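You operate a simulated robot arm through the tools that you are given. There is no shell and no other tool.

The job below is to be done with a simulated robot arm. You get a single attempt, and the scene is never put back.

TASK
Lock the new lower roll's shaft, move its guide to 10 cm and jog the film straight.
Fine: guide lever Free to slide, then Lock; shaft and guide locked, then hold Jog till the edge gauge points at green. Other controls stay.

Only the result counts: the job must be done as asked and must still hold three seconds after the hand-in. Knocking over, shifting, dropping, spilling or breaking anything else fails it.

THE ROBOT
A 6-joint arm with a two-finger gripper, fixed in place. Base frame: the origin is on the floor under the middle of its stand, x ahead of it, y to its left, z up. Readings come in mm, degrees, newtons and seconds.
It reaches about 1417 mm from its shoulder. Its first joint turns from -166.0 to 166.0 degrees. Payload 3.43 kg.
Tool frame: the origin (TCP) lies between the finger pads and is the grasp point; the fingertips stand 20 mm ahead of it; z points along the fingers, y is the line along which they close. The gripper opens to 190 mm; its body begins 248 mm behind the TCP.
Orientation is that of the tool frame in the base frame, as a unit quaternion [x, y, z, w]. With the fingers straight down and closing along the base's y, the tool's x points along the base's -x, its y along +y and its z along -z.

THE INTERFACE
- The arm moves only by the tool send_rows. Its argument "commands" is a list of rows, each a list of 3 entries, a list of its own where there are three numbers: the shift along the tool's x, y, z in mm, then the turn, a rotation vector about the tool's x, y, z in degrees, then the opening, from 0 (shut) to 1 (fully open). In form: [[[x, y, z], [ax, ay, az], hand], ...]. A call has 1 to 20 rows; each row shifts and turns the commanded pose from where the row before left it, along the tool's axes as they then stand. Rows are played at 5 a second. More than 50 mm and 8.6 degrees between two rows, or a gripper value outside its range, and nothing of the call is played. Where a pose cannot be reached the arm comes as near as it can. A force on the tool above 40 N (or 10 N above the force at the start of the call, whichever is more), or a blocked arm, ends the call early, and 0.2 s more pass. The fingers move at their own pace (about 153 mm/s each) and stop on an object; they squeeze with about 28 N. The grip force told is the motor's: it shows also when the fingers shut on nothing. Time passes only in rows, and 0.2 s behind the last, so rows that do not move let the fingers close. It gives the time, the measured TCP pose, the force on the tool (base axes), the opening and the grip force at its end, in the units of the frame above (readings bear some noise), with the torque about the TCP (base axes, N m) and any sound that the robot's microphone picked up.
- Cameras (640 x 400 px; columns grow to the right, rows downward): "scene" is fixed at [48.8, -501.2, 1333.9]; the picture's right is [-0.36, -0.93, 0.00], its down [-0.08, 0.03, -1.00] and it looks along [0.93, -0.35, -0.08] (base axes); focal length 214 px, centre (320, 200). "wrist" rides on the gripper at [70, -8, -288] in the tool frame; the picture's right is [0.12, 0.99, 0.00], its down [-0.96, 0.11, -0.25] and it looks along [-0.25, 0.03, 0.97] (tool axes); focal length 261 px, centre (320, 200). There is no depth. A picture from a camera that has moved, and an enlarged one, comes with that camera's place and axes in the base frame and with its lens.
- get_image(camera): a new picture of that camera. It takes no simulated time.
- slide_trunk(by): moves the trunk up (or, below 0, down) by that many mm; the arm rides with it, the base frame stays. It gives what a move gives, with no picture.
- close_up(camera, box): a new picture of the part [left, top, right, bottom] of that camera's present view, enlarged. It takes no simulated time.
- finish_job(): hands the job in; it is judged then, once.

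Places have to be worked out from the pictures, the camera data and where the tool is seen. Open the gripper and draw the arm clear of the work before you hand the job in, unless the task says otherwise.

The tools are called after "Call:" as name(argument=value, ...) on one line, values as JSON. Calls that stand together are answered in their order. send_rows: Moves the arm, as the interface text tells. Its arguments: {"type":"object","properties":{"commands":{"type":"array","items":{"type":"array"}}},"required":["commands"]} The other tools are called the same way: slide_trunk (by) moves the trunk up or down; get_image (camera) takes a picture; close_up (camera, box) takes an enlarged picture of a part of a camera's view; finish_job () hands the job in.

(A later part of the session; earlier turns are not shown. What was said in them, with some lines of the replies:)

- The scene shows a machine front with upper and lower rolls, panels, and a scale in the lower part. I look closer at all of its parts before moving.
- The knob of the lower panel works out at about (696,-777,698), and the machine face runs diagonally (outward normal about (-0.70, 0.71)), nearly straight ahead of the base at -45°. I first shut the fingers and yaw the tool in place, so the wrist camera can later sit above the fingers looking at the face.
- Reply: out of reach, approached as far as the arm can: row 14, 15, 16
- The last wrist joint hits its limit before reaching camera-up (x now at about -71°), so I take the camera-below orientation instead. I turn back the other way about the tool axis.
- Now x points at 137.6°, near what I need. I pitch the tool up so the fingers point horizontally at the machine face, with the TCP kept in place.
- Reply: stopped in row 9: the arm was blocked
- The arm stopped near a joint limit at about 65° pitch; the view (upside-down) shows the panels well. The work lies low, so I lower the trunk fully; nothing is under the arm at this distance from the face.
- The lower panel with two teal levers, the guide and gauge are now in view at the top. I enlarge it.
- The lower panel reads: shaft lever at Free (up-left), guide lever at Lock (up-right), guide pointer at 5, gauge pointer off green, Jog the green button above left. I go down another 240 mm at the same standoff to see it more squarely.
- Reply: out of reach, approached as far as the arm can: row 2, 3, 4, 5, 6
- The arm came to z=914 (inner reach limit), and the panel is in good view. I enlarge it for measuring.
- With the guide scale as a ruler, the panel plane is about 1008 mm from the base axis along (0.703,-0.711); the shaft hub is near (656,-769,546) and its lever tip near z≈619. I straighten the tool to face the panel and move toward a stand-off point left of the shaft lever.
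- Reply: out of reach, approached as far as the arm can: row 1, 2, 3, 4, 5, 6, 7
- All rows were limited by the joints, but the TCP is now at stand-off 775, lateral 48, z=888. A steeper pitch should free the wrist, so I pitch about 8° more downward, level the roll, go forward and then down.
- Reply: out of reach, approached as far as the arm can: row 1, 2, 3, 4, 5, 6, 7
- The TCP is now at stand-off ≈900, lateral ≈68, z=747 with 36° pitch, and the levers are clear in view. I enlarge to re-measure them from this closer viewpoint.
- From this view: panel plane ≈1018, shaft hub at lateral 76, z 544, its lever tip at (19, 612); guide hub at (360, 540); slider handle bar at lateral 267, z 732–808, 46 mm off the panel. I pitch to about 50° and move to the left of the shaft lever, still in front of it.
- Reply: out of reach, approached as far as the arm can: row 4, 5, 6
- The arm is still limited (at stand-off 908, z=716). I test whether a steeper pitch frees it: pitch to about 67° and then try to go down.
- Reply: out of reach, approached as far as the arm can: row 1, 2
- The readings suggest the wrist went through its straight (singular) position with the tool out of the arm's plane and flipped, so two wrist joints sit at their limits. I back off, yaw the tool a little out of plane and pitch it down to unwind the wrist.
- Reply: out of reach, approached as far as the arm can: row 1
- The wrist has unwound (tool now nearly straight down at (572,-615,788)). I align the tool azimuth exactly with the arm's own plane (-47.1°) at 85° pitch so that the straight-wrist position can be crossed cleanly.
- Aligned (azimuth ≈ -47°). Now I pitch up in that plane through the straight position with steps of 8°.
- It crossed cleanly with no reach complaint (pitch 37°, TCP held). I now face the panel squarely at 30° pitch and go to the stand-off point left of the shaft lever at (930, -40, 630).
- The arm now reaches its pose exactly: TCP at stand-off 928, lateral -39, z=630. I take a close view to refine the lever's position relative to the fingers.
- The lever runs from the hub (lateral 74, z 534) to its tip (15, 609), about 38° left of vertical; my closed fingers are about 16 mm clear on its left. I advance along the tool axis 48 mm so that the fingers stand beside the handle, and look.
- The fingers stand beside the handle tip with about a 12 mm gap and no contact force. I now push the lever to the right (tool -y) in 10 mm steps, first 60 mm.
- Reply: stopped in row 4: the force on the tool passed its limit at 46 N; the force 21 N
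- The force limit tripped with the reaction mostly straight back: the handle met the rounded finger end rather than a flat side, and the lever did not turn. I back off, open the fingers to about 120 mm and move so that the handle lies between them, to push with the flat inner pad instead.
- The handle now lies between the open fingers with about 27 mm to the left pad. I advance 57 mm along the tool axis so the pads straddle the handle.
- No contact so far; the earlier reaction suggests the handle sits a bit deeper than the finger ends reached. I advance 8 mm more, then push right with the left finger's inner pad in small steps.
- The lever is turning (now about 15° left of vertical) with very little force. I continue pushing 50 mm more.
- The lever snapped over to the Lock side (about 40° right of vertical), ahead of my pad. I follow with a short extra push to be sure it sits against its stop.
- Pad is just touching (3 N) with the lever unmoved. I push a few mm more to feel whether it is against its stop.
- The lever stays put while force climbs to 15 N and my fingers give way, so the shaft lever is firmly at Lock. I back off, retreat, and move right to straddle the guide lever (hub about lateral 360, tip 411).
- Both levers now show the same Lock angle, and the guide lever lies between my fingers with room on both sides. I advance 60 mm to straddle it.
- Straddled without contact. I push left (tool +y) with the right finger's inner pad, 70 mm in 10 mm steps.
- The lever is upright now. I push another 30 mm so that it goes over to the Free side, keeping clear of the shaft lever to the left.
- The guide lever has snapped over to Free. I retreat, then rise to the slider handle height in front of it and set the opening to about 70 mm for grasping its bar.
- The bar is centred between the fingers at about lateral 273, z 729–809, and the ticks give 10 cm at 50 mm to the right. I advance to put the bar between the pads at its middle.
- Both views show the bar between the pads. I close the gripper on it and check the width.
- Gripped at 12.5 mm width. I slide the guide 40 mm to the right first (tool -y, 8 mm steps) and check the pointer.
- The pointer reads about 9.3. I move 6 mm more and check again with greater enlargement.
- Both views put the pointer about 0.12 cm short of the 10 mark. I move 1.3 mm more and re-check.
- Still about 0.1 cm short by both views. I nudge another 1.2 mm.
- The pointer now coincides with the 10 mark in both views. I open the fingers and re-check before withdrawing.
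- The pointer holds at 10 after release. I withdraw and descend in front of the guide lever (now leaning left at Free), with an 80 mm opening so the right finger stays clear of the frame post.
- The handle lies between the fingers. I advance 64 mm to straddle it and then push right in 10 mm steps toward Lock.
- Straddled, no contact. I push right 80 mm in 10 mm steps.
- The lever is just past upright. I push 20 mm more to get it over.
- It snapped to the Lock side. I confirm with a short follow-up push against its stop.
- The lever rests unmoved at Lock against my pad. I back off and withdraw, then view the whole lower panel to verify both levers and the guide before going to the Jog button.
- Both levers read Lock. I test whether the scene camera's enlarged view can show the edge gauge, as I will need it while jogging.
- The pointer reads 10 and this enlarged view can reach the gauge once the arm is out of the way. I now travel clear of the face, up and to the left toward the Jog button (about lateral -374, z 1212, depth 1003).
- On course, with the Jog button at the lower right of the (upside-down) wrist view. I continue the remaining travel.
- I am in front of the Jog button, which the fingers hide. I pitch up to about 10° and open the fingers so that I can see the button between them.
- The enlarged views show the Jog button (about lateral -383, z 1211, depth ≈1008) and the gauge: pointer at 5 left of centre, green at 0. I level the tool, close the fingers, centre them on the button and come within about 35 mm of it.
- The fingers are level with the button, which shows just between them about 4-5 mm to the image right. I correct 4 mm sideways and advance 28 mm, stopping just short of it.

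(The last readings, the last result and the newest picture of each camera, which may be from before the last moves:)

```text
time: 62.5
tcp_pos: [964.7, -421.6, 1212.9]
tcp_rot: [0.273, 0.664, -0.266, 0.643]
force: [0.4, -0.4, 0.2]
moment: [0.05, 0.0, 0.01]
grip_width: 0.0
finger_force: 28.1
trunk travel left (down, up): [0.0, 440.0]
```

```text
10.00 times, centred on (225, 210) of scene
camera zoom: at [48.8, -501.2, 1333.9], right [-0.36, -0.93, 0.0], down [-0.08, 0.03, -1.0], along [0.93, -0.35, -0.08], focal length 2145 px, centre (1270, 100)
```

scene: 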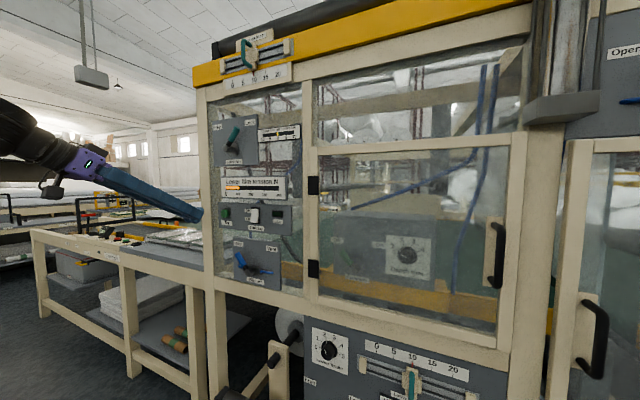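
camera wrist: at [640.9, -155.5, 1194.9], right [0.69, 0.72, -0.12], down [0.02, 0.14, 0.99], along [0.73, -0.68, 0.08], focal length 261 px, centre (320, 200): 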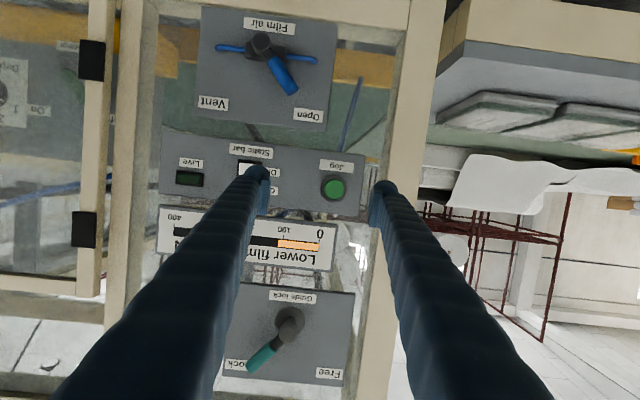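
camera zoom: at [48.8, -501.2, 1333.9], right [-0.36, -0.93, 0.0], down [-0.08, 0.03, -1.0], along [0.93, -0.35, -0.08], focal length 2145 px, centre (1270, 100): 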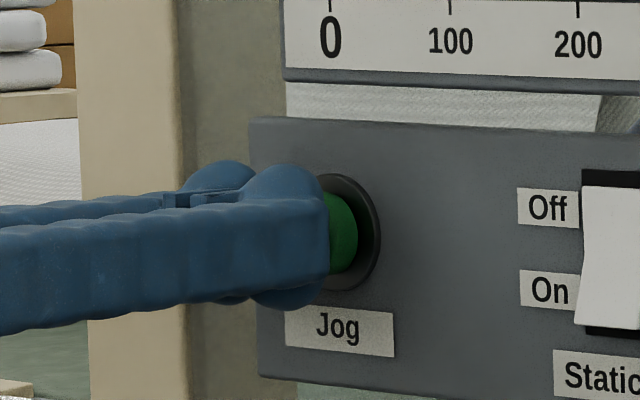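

Centred on the button with a small gap left. I advance 6 mm in 3 mm steps and watch force and gauge.

Call:
send_rows(commands=[[[0, 0, 3], [0, 0, 0], 0], [[0, 0, 3], [0, 0, 0], 0]])

Call:
close_up(camera="scene", box=[200, 190, 250, 230])

Call:
close_up(camera="scene", box=[350, 399, 470, 400])

```text
time: 63.1
tcp_pos: [970.4, -424.7, 1212.3]
tcp_rot: [0.272, 0.663, -0.266, 0.645]
force: [0.9, -0.1, 0.3]
moment: [0.01, 0.01, -0.02]
grip_width: 0.0
finger_force: 28.1
trunk travel left (down, up): [0.0, 440.0]
```

```text
10.00 times, centred on (225, 210) of scene
camera zoom: at [48.8, -501.2, 1333.9], right [-0.36, -0.93, 0.0], down [-0.08, 0.03, -1.0], along [0.93, -0.35, -0.08], focal length 2145 px, centre (1270, 100)
```

zoom: 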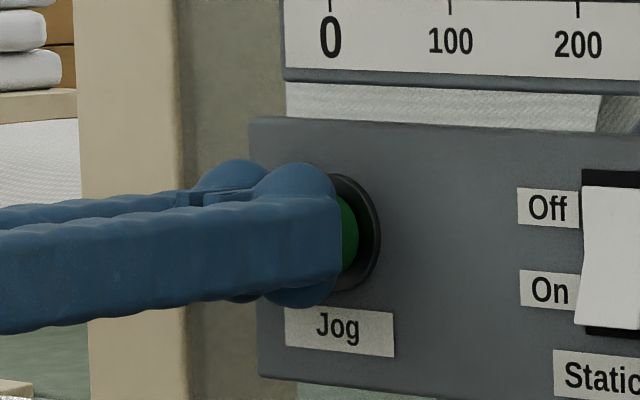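

```text
5.33 times, centred on (410, 400) of scene
camera zoom: at [48.8, -501.2, 1333.9], right [-0.36, -0.93, 0.0], down [-0.08, 0.03, -1.0], along [0.93, -0.35, -0.08], focal length 1144 px, centre (-160, -864)
```

zoom: 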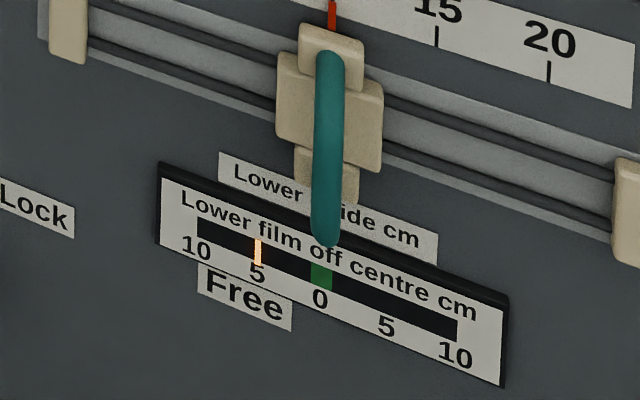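

No contact yet and the gauge unchanged. I advance another 5 mm.

Call:
send_rows(commands=[[[0, 0, 2.5], [0, 0, 0], 0], [[0, 0, 2.5], [0, 0, 0], 0]])

Call:
close_up(camera="scene", box=[200, 190, 250, 230])

Call:
close_up(camera="scene", box=[350, 399, 470, 400])

```text
time: 63.7
tcp_pos: [972.3, -428.2, 1213.8]
tcp_rot: [0.272, 0.662, -0.266, 0.645]
force: [-5.5, 4.8, -0.4]
moment: [0.03, -0.03, -0.07]
grip_width: 6.0
finger_force: 34.1
trunk travel left (down, up): [0.0, 440.0]
heard: click
```

```text
10.00 times, centred on (225, 210) of scene
camera zoom: at [48.8, -501.2, 1333.9], right [-0.36, -0.93, 0.0], down [-0.08, 0.03, -1.0], along [0.93, -0.35, -0.08], focal length 2145 px, centre (1270, 100)
```

zoom: 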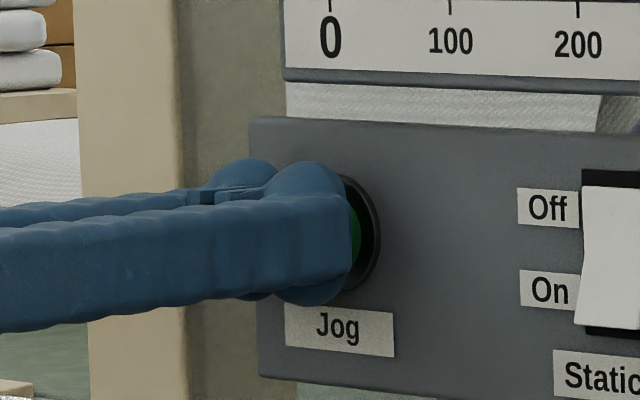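

```text
5.33 times, centred on (410, 400) of scene
camera zoom: at [48.8, -501.2, 1333.9], right [-0.36, -0.93, 0.0], down [-0.08, 0.03, -1.0], along [0.93, -0.35, -0.08], focal length 1144 px, centre (-160, -864)
```

zoom: 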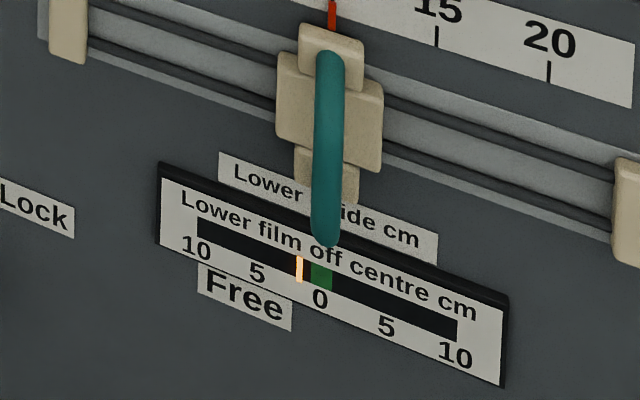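

A click was heard and the gauge has already run from 5 to about 1.7 left of centre, so it moves fast. To avoid overshooting I release at once by drawing back 10 mm, then read the gauge.

Call:
send_rows(commands=[[[0, 0, -10], [0, 0, 0], 0]])

Call:
close_up(camera="scene", box=[350, 399, 470, 400])

Call:
close_up(camera="scene", box=[200, 190, 250, 230])

```text
time: 64.1
tcp_pos: [964.7, -423.4, 1212.5]
tcp_rot: [0.273, 0.664, -0.266, 0.644]
force: [0.3, -1.3, 0.0]
moment: [0.01, -0.03, -0.01]
grip_width: 0.0
finger_force: 34.6
trunk travel left (down, up): [0.0, 440.0]
```

```text
5.33 times, centred on (410, 400) of scene
camera zoom: at [48.8, -501.2, 1333.9], right [-0.36, -0.93, 0.0], down [-0.08, 0.03, -1.0], along [0.93, -0.35, -0.08], focal length 1144 px, centre (-160, -864)
```

zoom: 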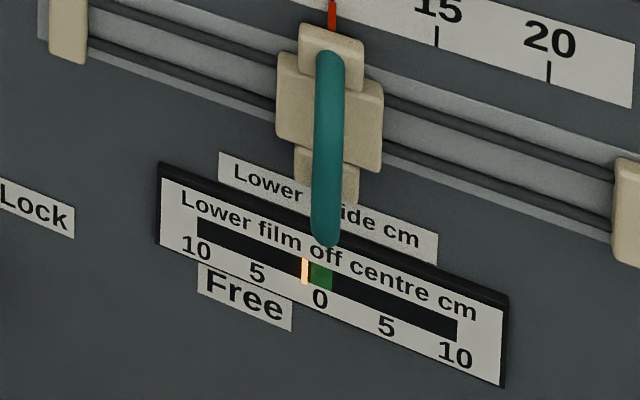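

```text
10.00 times, centred on (225, 210) of scene
camera zoom: at [48.8, -501.2, 1333.9], right [-0.36, -0.93, 0.0], down [-0.08, 0.03, -1.0], along [0.93, -0.35, -0.08], focal length 2145 px, centre (1270, 100)
```

zoom: 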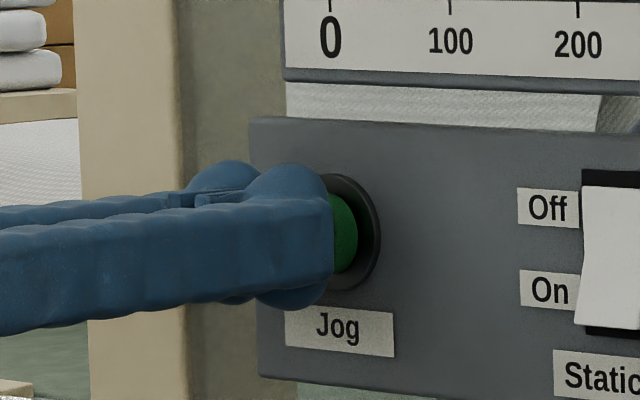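

After release the pointer sits at about 1.3 left of centre, just short of the green. I let a moment pass to see that it holds still and enlarge the gauge more.

Call:
send_rows(commands=[[[0, 0, 0], [0, 0, 0], 0], [[0, 0, 0], [0, 0, 0], 0]])

Call:
close_up(camera="scene", box=[385, 399, 435, 400])

Call:
close_up(camera="scene", box=[370, 399, 450, 400])

```text
time: 64.7
tcp_pos: [964.9, -422.1, 1214.0]
tcp_rot: [0.272, 0.664, -0.265, 0.644]
force: [0.4, 0.2, -0.4]
moment: [0.02, -0.04, -0.03]
grip_width: 0.1
finger_force: 33.8
trunk travel left (down, up): [0.0, 440.0]
```

```text
12.80 times, centred on (410, 400) of scene
camera zoom: at [48.8, -501.2, 1333.9], right [-0.36, -0.93, 0.0], down [-0.08, 0.03, -1.0], along [0.93, -0.35, -0.08], focal length 2745 px, centre (-832, -2354)
```

zoom: 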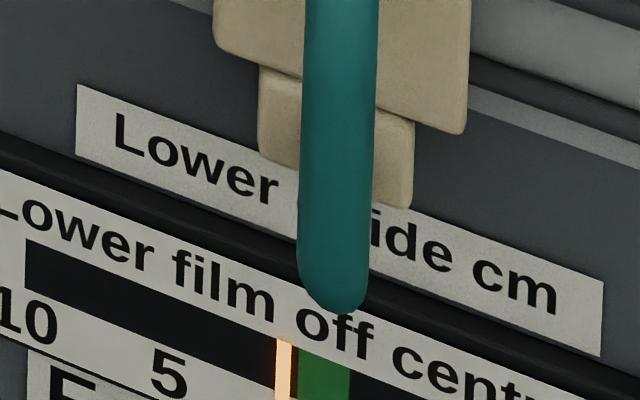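

```text
8.00 times, centred on (410, 400) of scene
camera zoom: at [48.8, -501.2, 1333.9], right [-0.36, -0.93, 0.0], down [-0.08, 0.03, -1.0], along [0.93, -0.35, -0.08], focal length 1716 px, centre (-400, -1396)
```

zoom: 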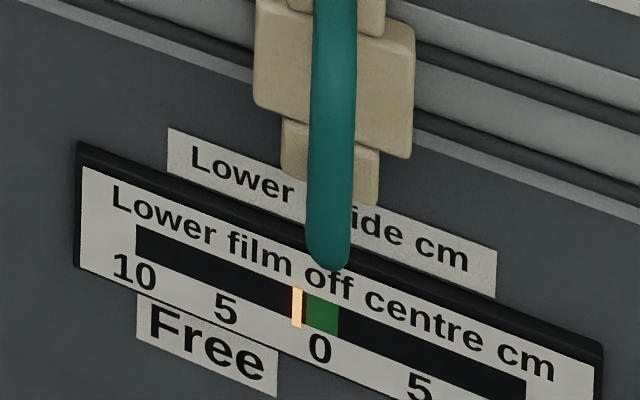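

The pointer holds still at about 1.3 left (green spans ±0.8). From the two movements the film seems to close in at roughly 3/s, so I give a short press of about 0.3 s and draw back in the same call.

Call:
send_rows(commands=[[[0, 0, 8], [0, 0, 0], 0], [[0, 0, 2], [0, 0, 0], 0], [[0, 0, -12], [0, 0, 0], 0]])

Call:
close_up(camera="scene", box=[370, 399, 450, 400])

```text
time: 65.5
tcp_pos: [963.1, -422.6, 1212.9]
tcp_rot: [0.273, 0.663, -0.266, 0.644]
force: [-0.4, -0.1, 0.0]
moment: [0.03, -0.02, 0.02]
grip_width: 0.0
finger_force: 34.5
trunk travel left (down, up): [0.0, 440.0]
heard: click
```

```text
8.00 times, centred on (410, 400) of scene
camera zoom: at [48.8, -501.2, 1333.9], right [-0.36, -0.93, 0.0], down [-0.08, 0.03, -1.0], along [0.93, -0.35, -0.08], focal length 1716 px, centre (-400, -1396)
```

zoom: 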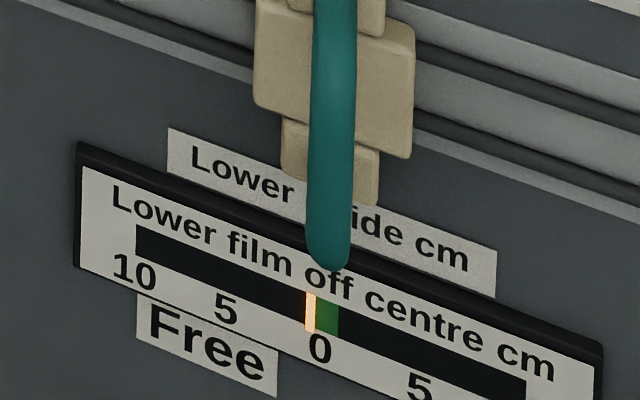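

The pointer is now inside the green, about 0.6 left of centre, and each step shrinks in proportion, so the film settles toward centre. I give one more press of about 0.5 s to centre it.

Call:
send_rows(commands=[[[0, 0, 10], [0, 0, 0], 0], [[0, 0, 2], [0, 0, 0], 0], [[0, 0, 0], [0, 0, 0], 0], [[0, 0, -12], [0, 0, 0], 0]])

Call:
close_up(camera="scene", box=[370, 399, 450, 400])

```text
time: 66.5
tcp_pos: [963.0, -421.5, 1212.8]
tcp_rot: [0.273, 0.663, -0.266, 0.644]
force: [0.9, 0.1, 0.0]
moment: [-0.02, -0.02, 0.0]
grip_width: 0.0
finger_force: 34.2
trunk travel left (down, up): [0.0, 440.0]
heard: click
```

```text
8.00 times, centred on (410, 400) of scene
camera zoom: at [48.8, -501.2, 1333.9], right [-0.36, -0.93, 0.0], down [-0.08, 0.03, -1.0], along [0.93, -0.35, -0.08], focal length 1716 px, centre (-400, -1396)
```

zoom: 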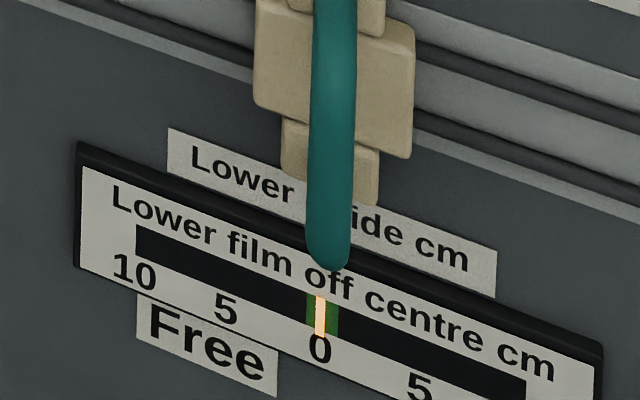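

The pointer is centred on green. I draw back well clear of the machine, open the gripper, and verify everything.

Call:
send_rows(commands=[[[0, 0, -20], [0, 0, 0], 0], [[0, 0, -40], [0, 0, 0], 0], [[0, 0, -40], [0, 0, 0], 0], [[0, 0, -40], [0, 0, 0], 0.3], [[0, 0, -20], [0, 0, 0], 0.5], [[0, 0, 0], [0, 0, 0], 0.5]])

Call:
get_image(camera="wrist")

Call:
get_image(camera="scene")

Call:
close_up(camera="scene", box=[310, 399, 490, 400])

Call:
close_up(camera="scene", box=[200, 160, 320, 300])

Call:
close_up(camera="scene", box=[395, 345, 425, 365])

```text
time: 67.9
tcp_pos: [850.1, -306.9, 1219.3]
tcp_rot: [0.273, 0.663, -0.267, 0.644]
force: [0.8, 1.3, 1.5]
moment: [-0.01, -0.01, -0.01]
grip_width: 95.1
finger_force: 0.1
trunk travel left (down, up): [0.0, 440.0]
```

```text
taken
camera wrist: at [638.8, -109.6, 1156.0], right [0.7, 0.71, -0.12], down [-0.07, 0.24, 0.97], along [0.71, -0.67, 0.22], focal length 261 px, centre (320, 200)
```

wrist: 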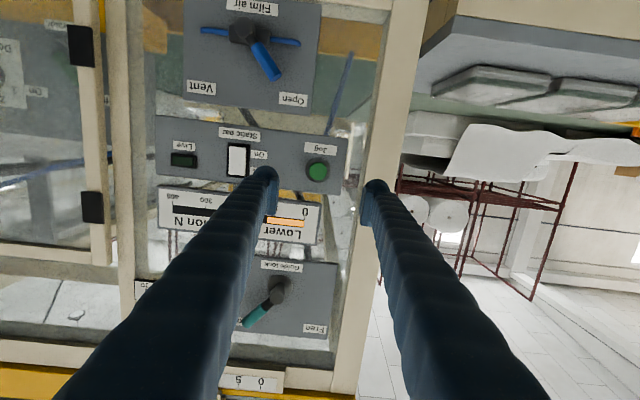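

```text
taken
```

scene: 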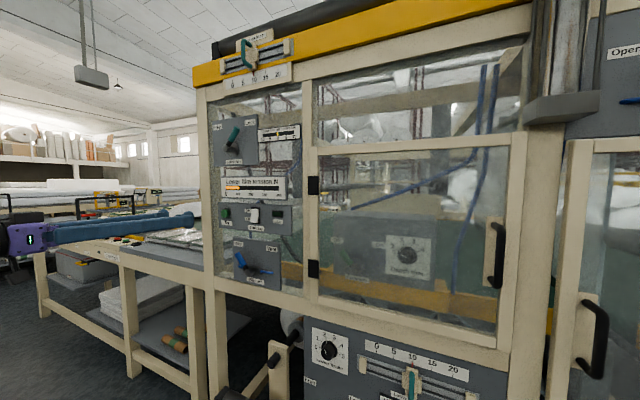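

```text
3.56 times, centred on (400, 400) of scene
camera zoom: at [48.8, -501.2, 1333.9], right [-0.36, -0.93, 0.0], down [-0.08, 0.03, -1.0], along [0.93, -0.35, -0.08], focal length 763 px, centre (36, -509)
```

zoom: 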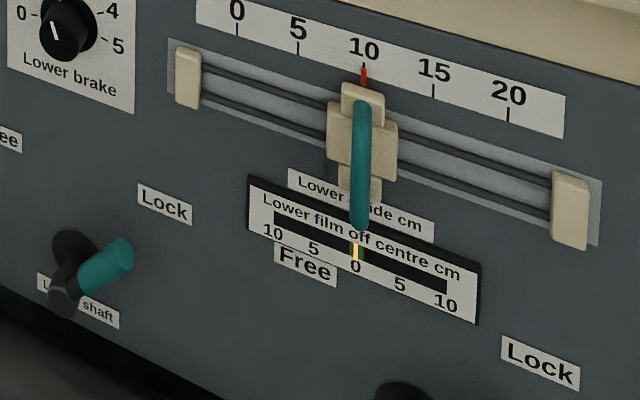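

```text
2.86 times, centred on (260, 230) of scene
camera zoom: at [48.8, -501.2, 1333.9], right [-0.36, -0.93, 0.0], down [-0.08, 0.03, -1.0], along [0.93, -0.35, -0.08], focal length 613 px, centre (491, 114)
```

zoom: 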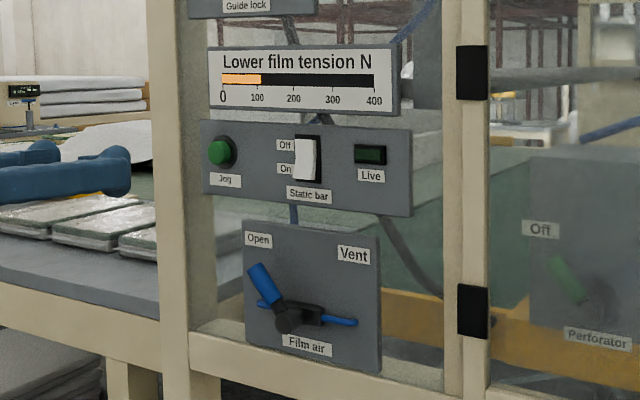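

```text
16.00 times, centred on (410, 355) of scene
camera zoom: at [48.8, -501.2, 1333.9], right [-0.36, -0.93, 0.0], down [-0.08, 0.03, -1.0], along [0.93, -0.35, -0.08], focal length 3432 px, centre (-1120, -2280)
```

zoom: 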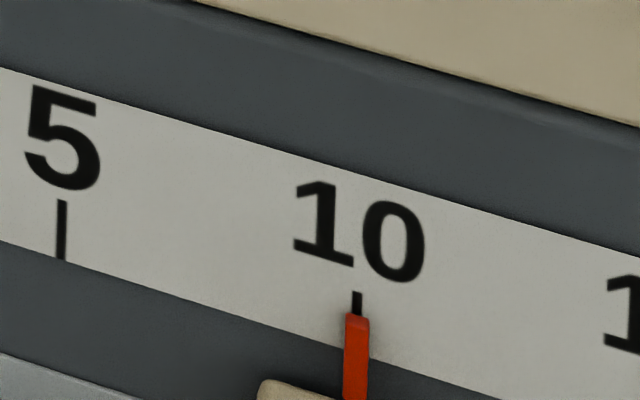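

All reads well: guide at 10, shaft lever at Lock, gauge centred on green, static bar, film air and brake untouched. One last wider look to confirm the guide lever is at Lock.

Call:
close_up(camera="scene", box=[270, 399, 550, 400])

```text
2.29 times, centred on (410, 400) of scene
camera zoom: at [48.8, -501.2, 1333.9], right [-0.36, -0.93, 0.0], down [-0.08, 0.03, -1.0], along [0.93, -0.35, -0.08], focal length 490 px, centre (114, -256)
```

zoom: 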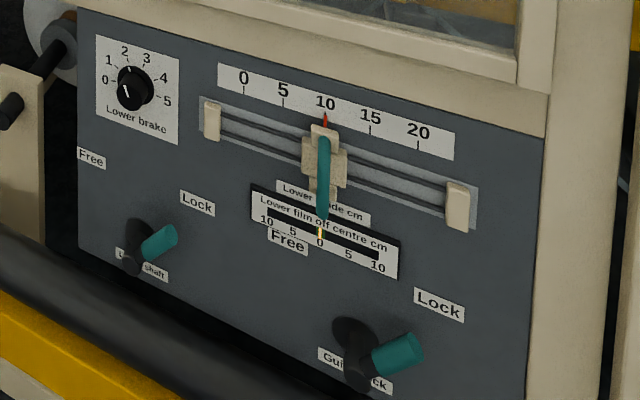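

Both levers point to Lock, the guide is at 10 and the gauge is on green; the gripper is open and about 170 mm clear of the machine. I hand the job in.

Call:
finish_job()

```text
The job is handed in.
```

The job is done and handed in. The final camera check showed:

- **Shaft:** the lower shaft lever is at Lock, pushed firmly against its stop.
- **Guide:** I set its lever to Free, slid the guide from 5 to 10 cm, then set the lever back to Lock. The pointer sits on the 10 mark.
- **Film:** with both locked, I pressed Jog three times. The gauge moved from about 5 cm off to about 0.1 cm left of centre, inside the green. It held still when I paused between presses.
- **Other controls:** the lower brake, static bar and film air settings look the same as at the start. Nothing was seen to be knocked or shifted.

On my first try at the shaft lever, the fingers pressed against the handle end-on and tripped the force limit at 46 N. The lever did not move, and I pushed it from the side instead.

The gripper is open and drawn back about 170 mm from the machine face.
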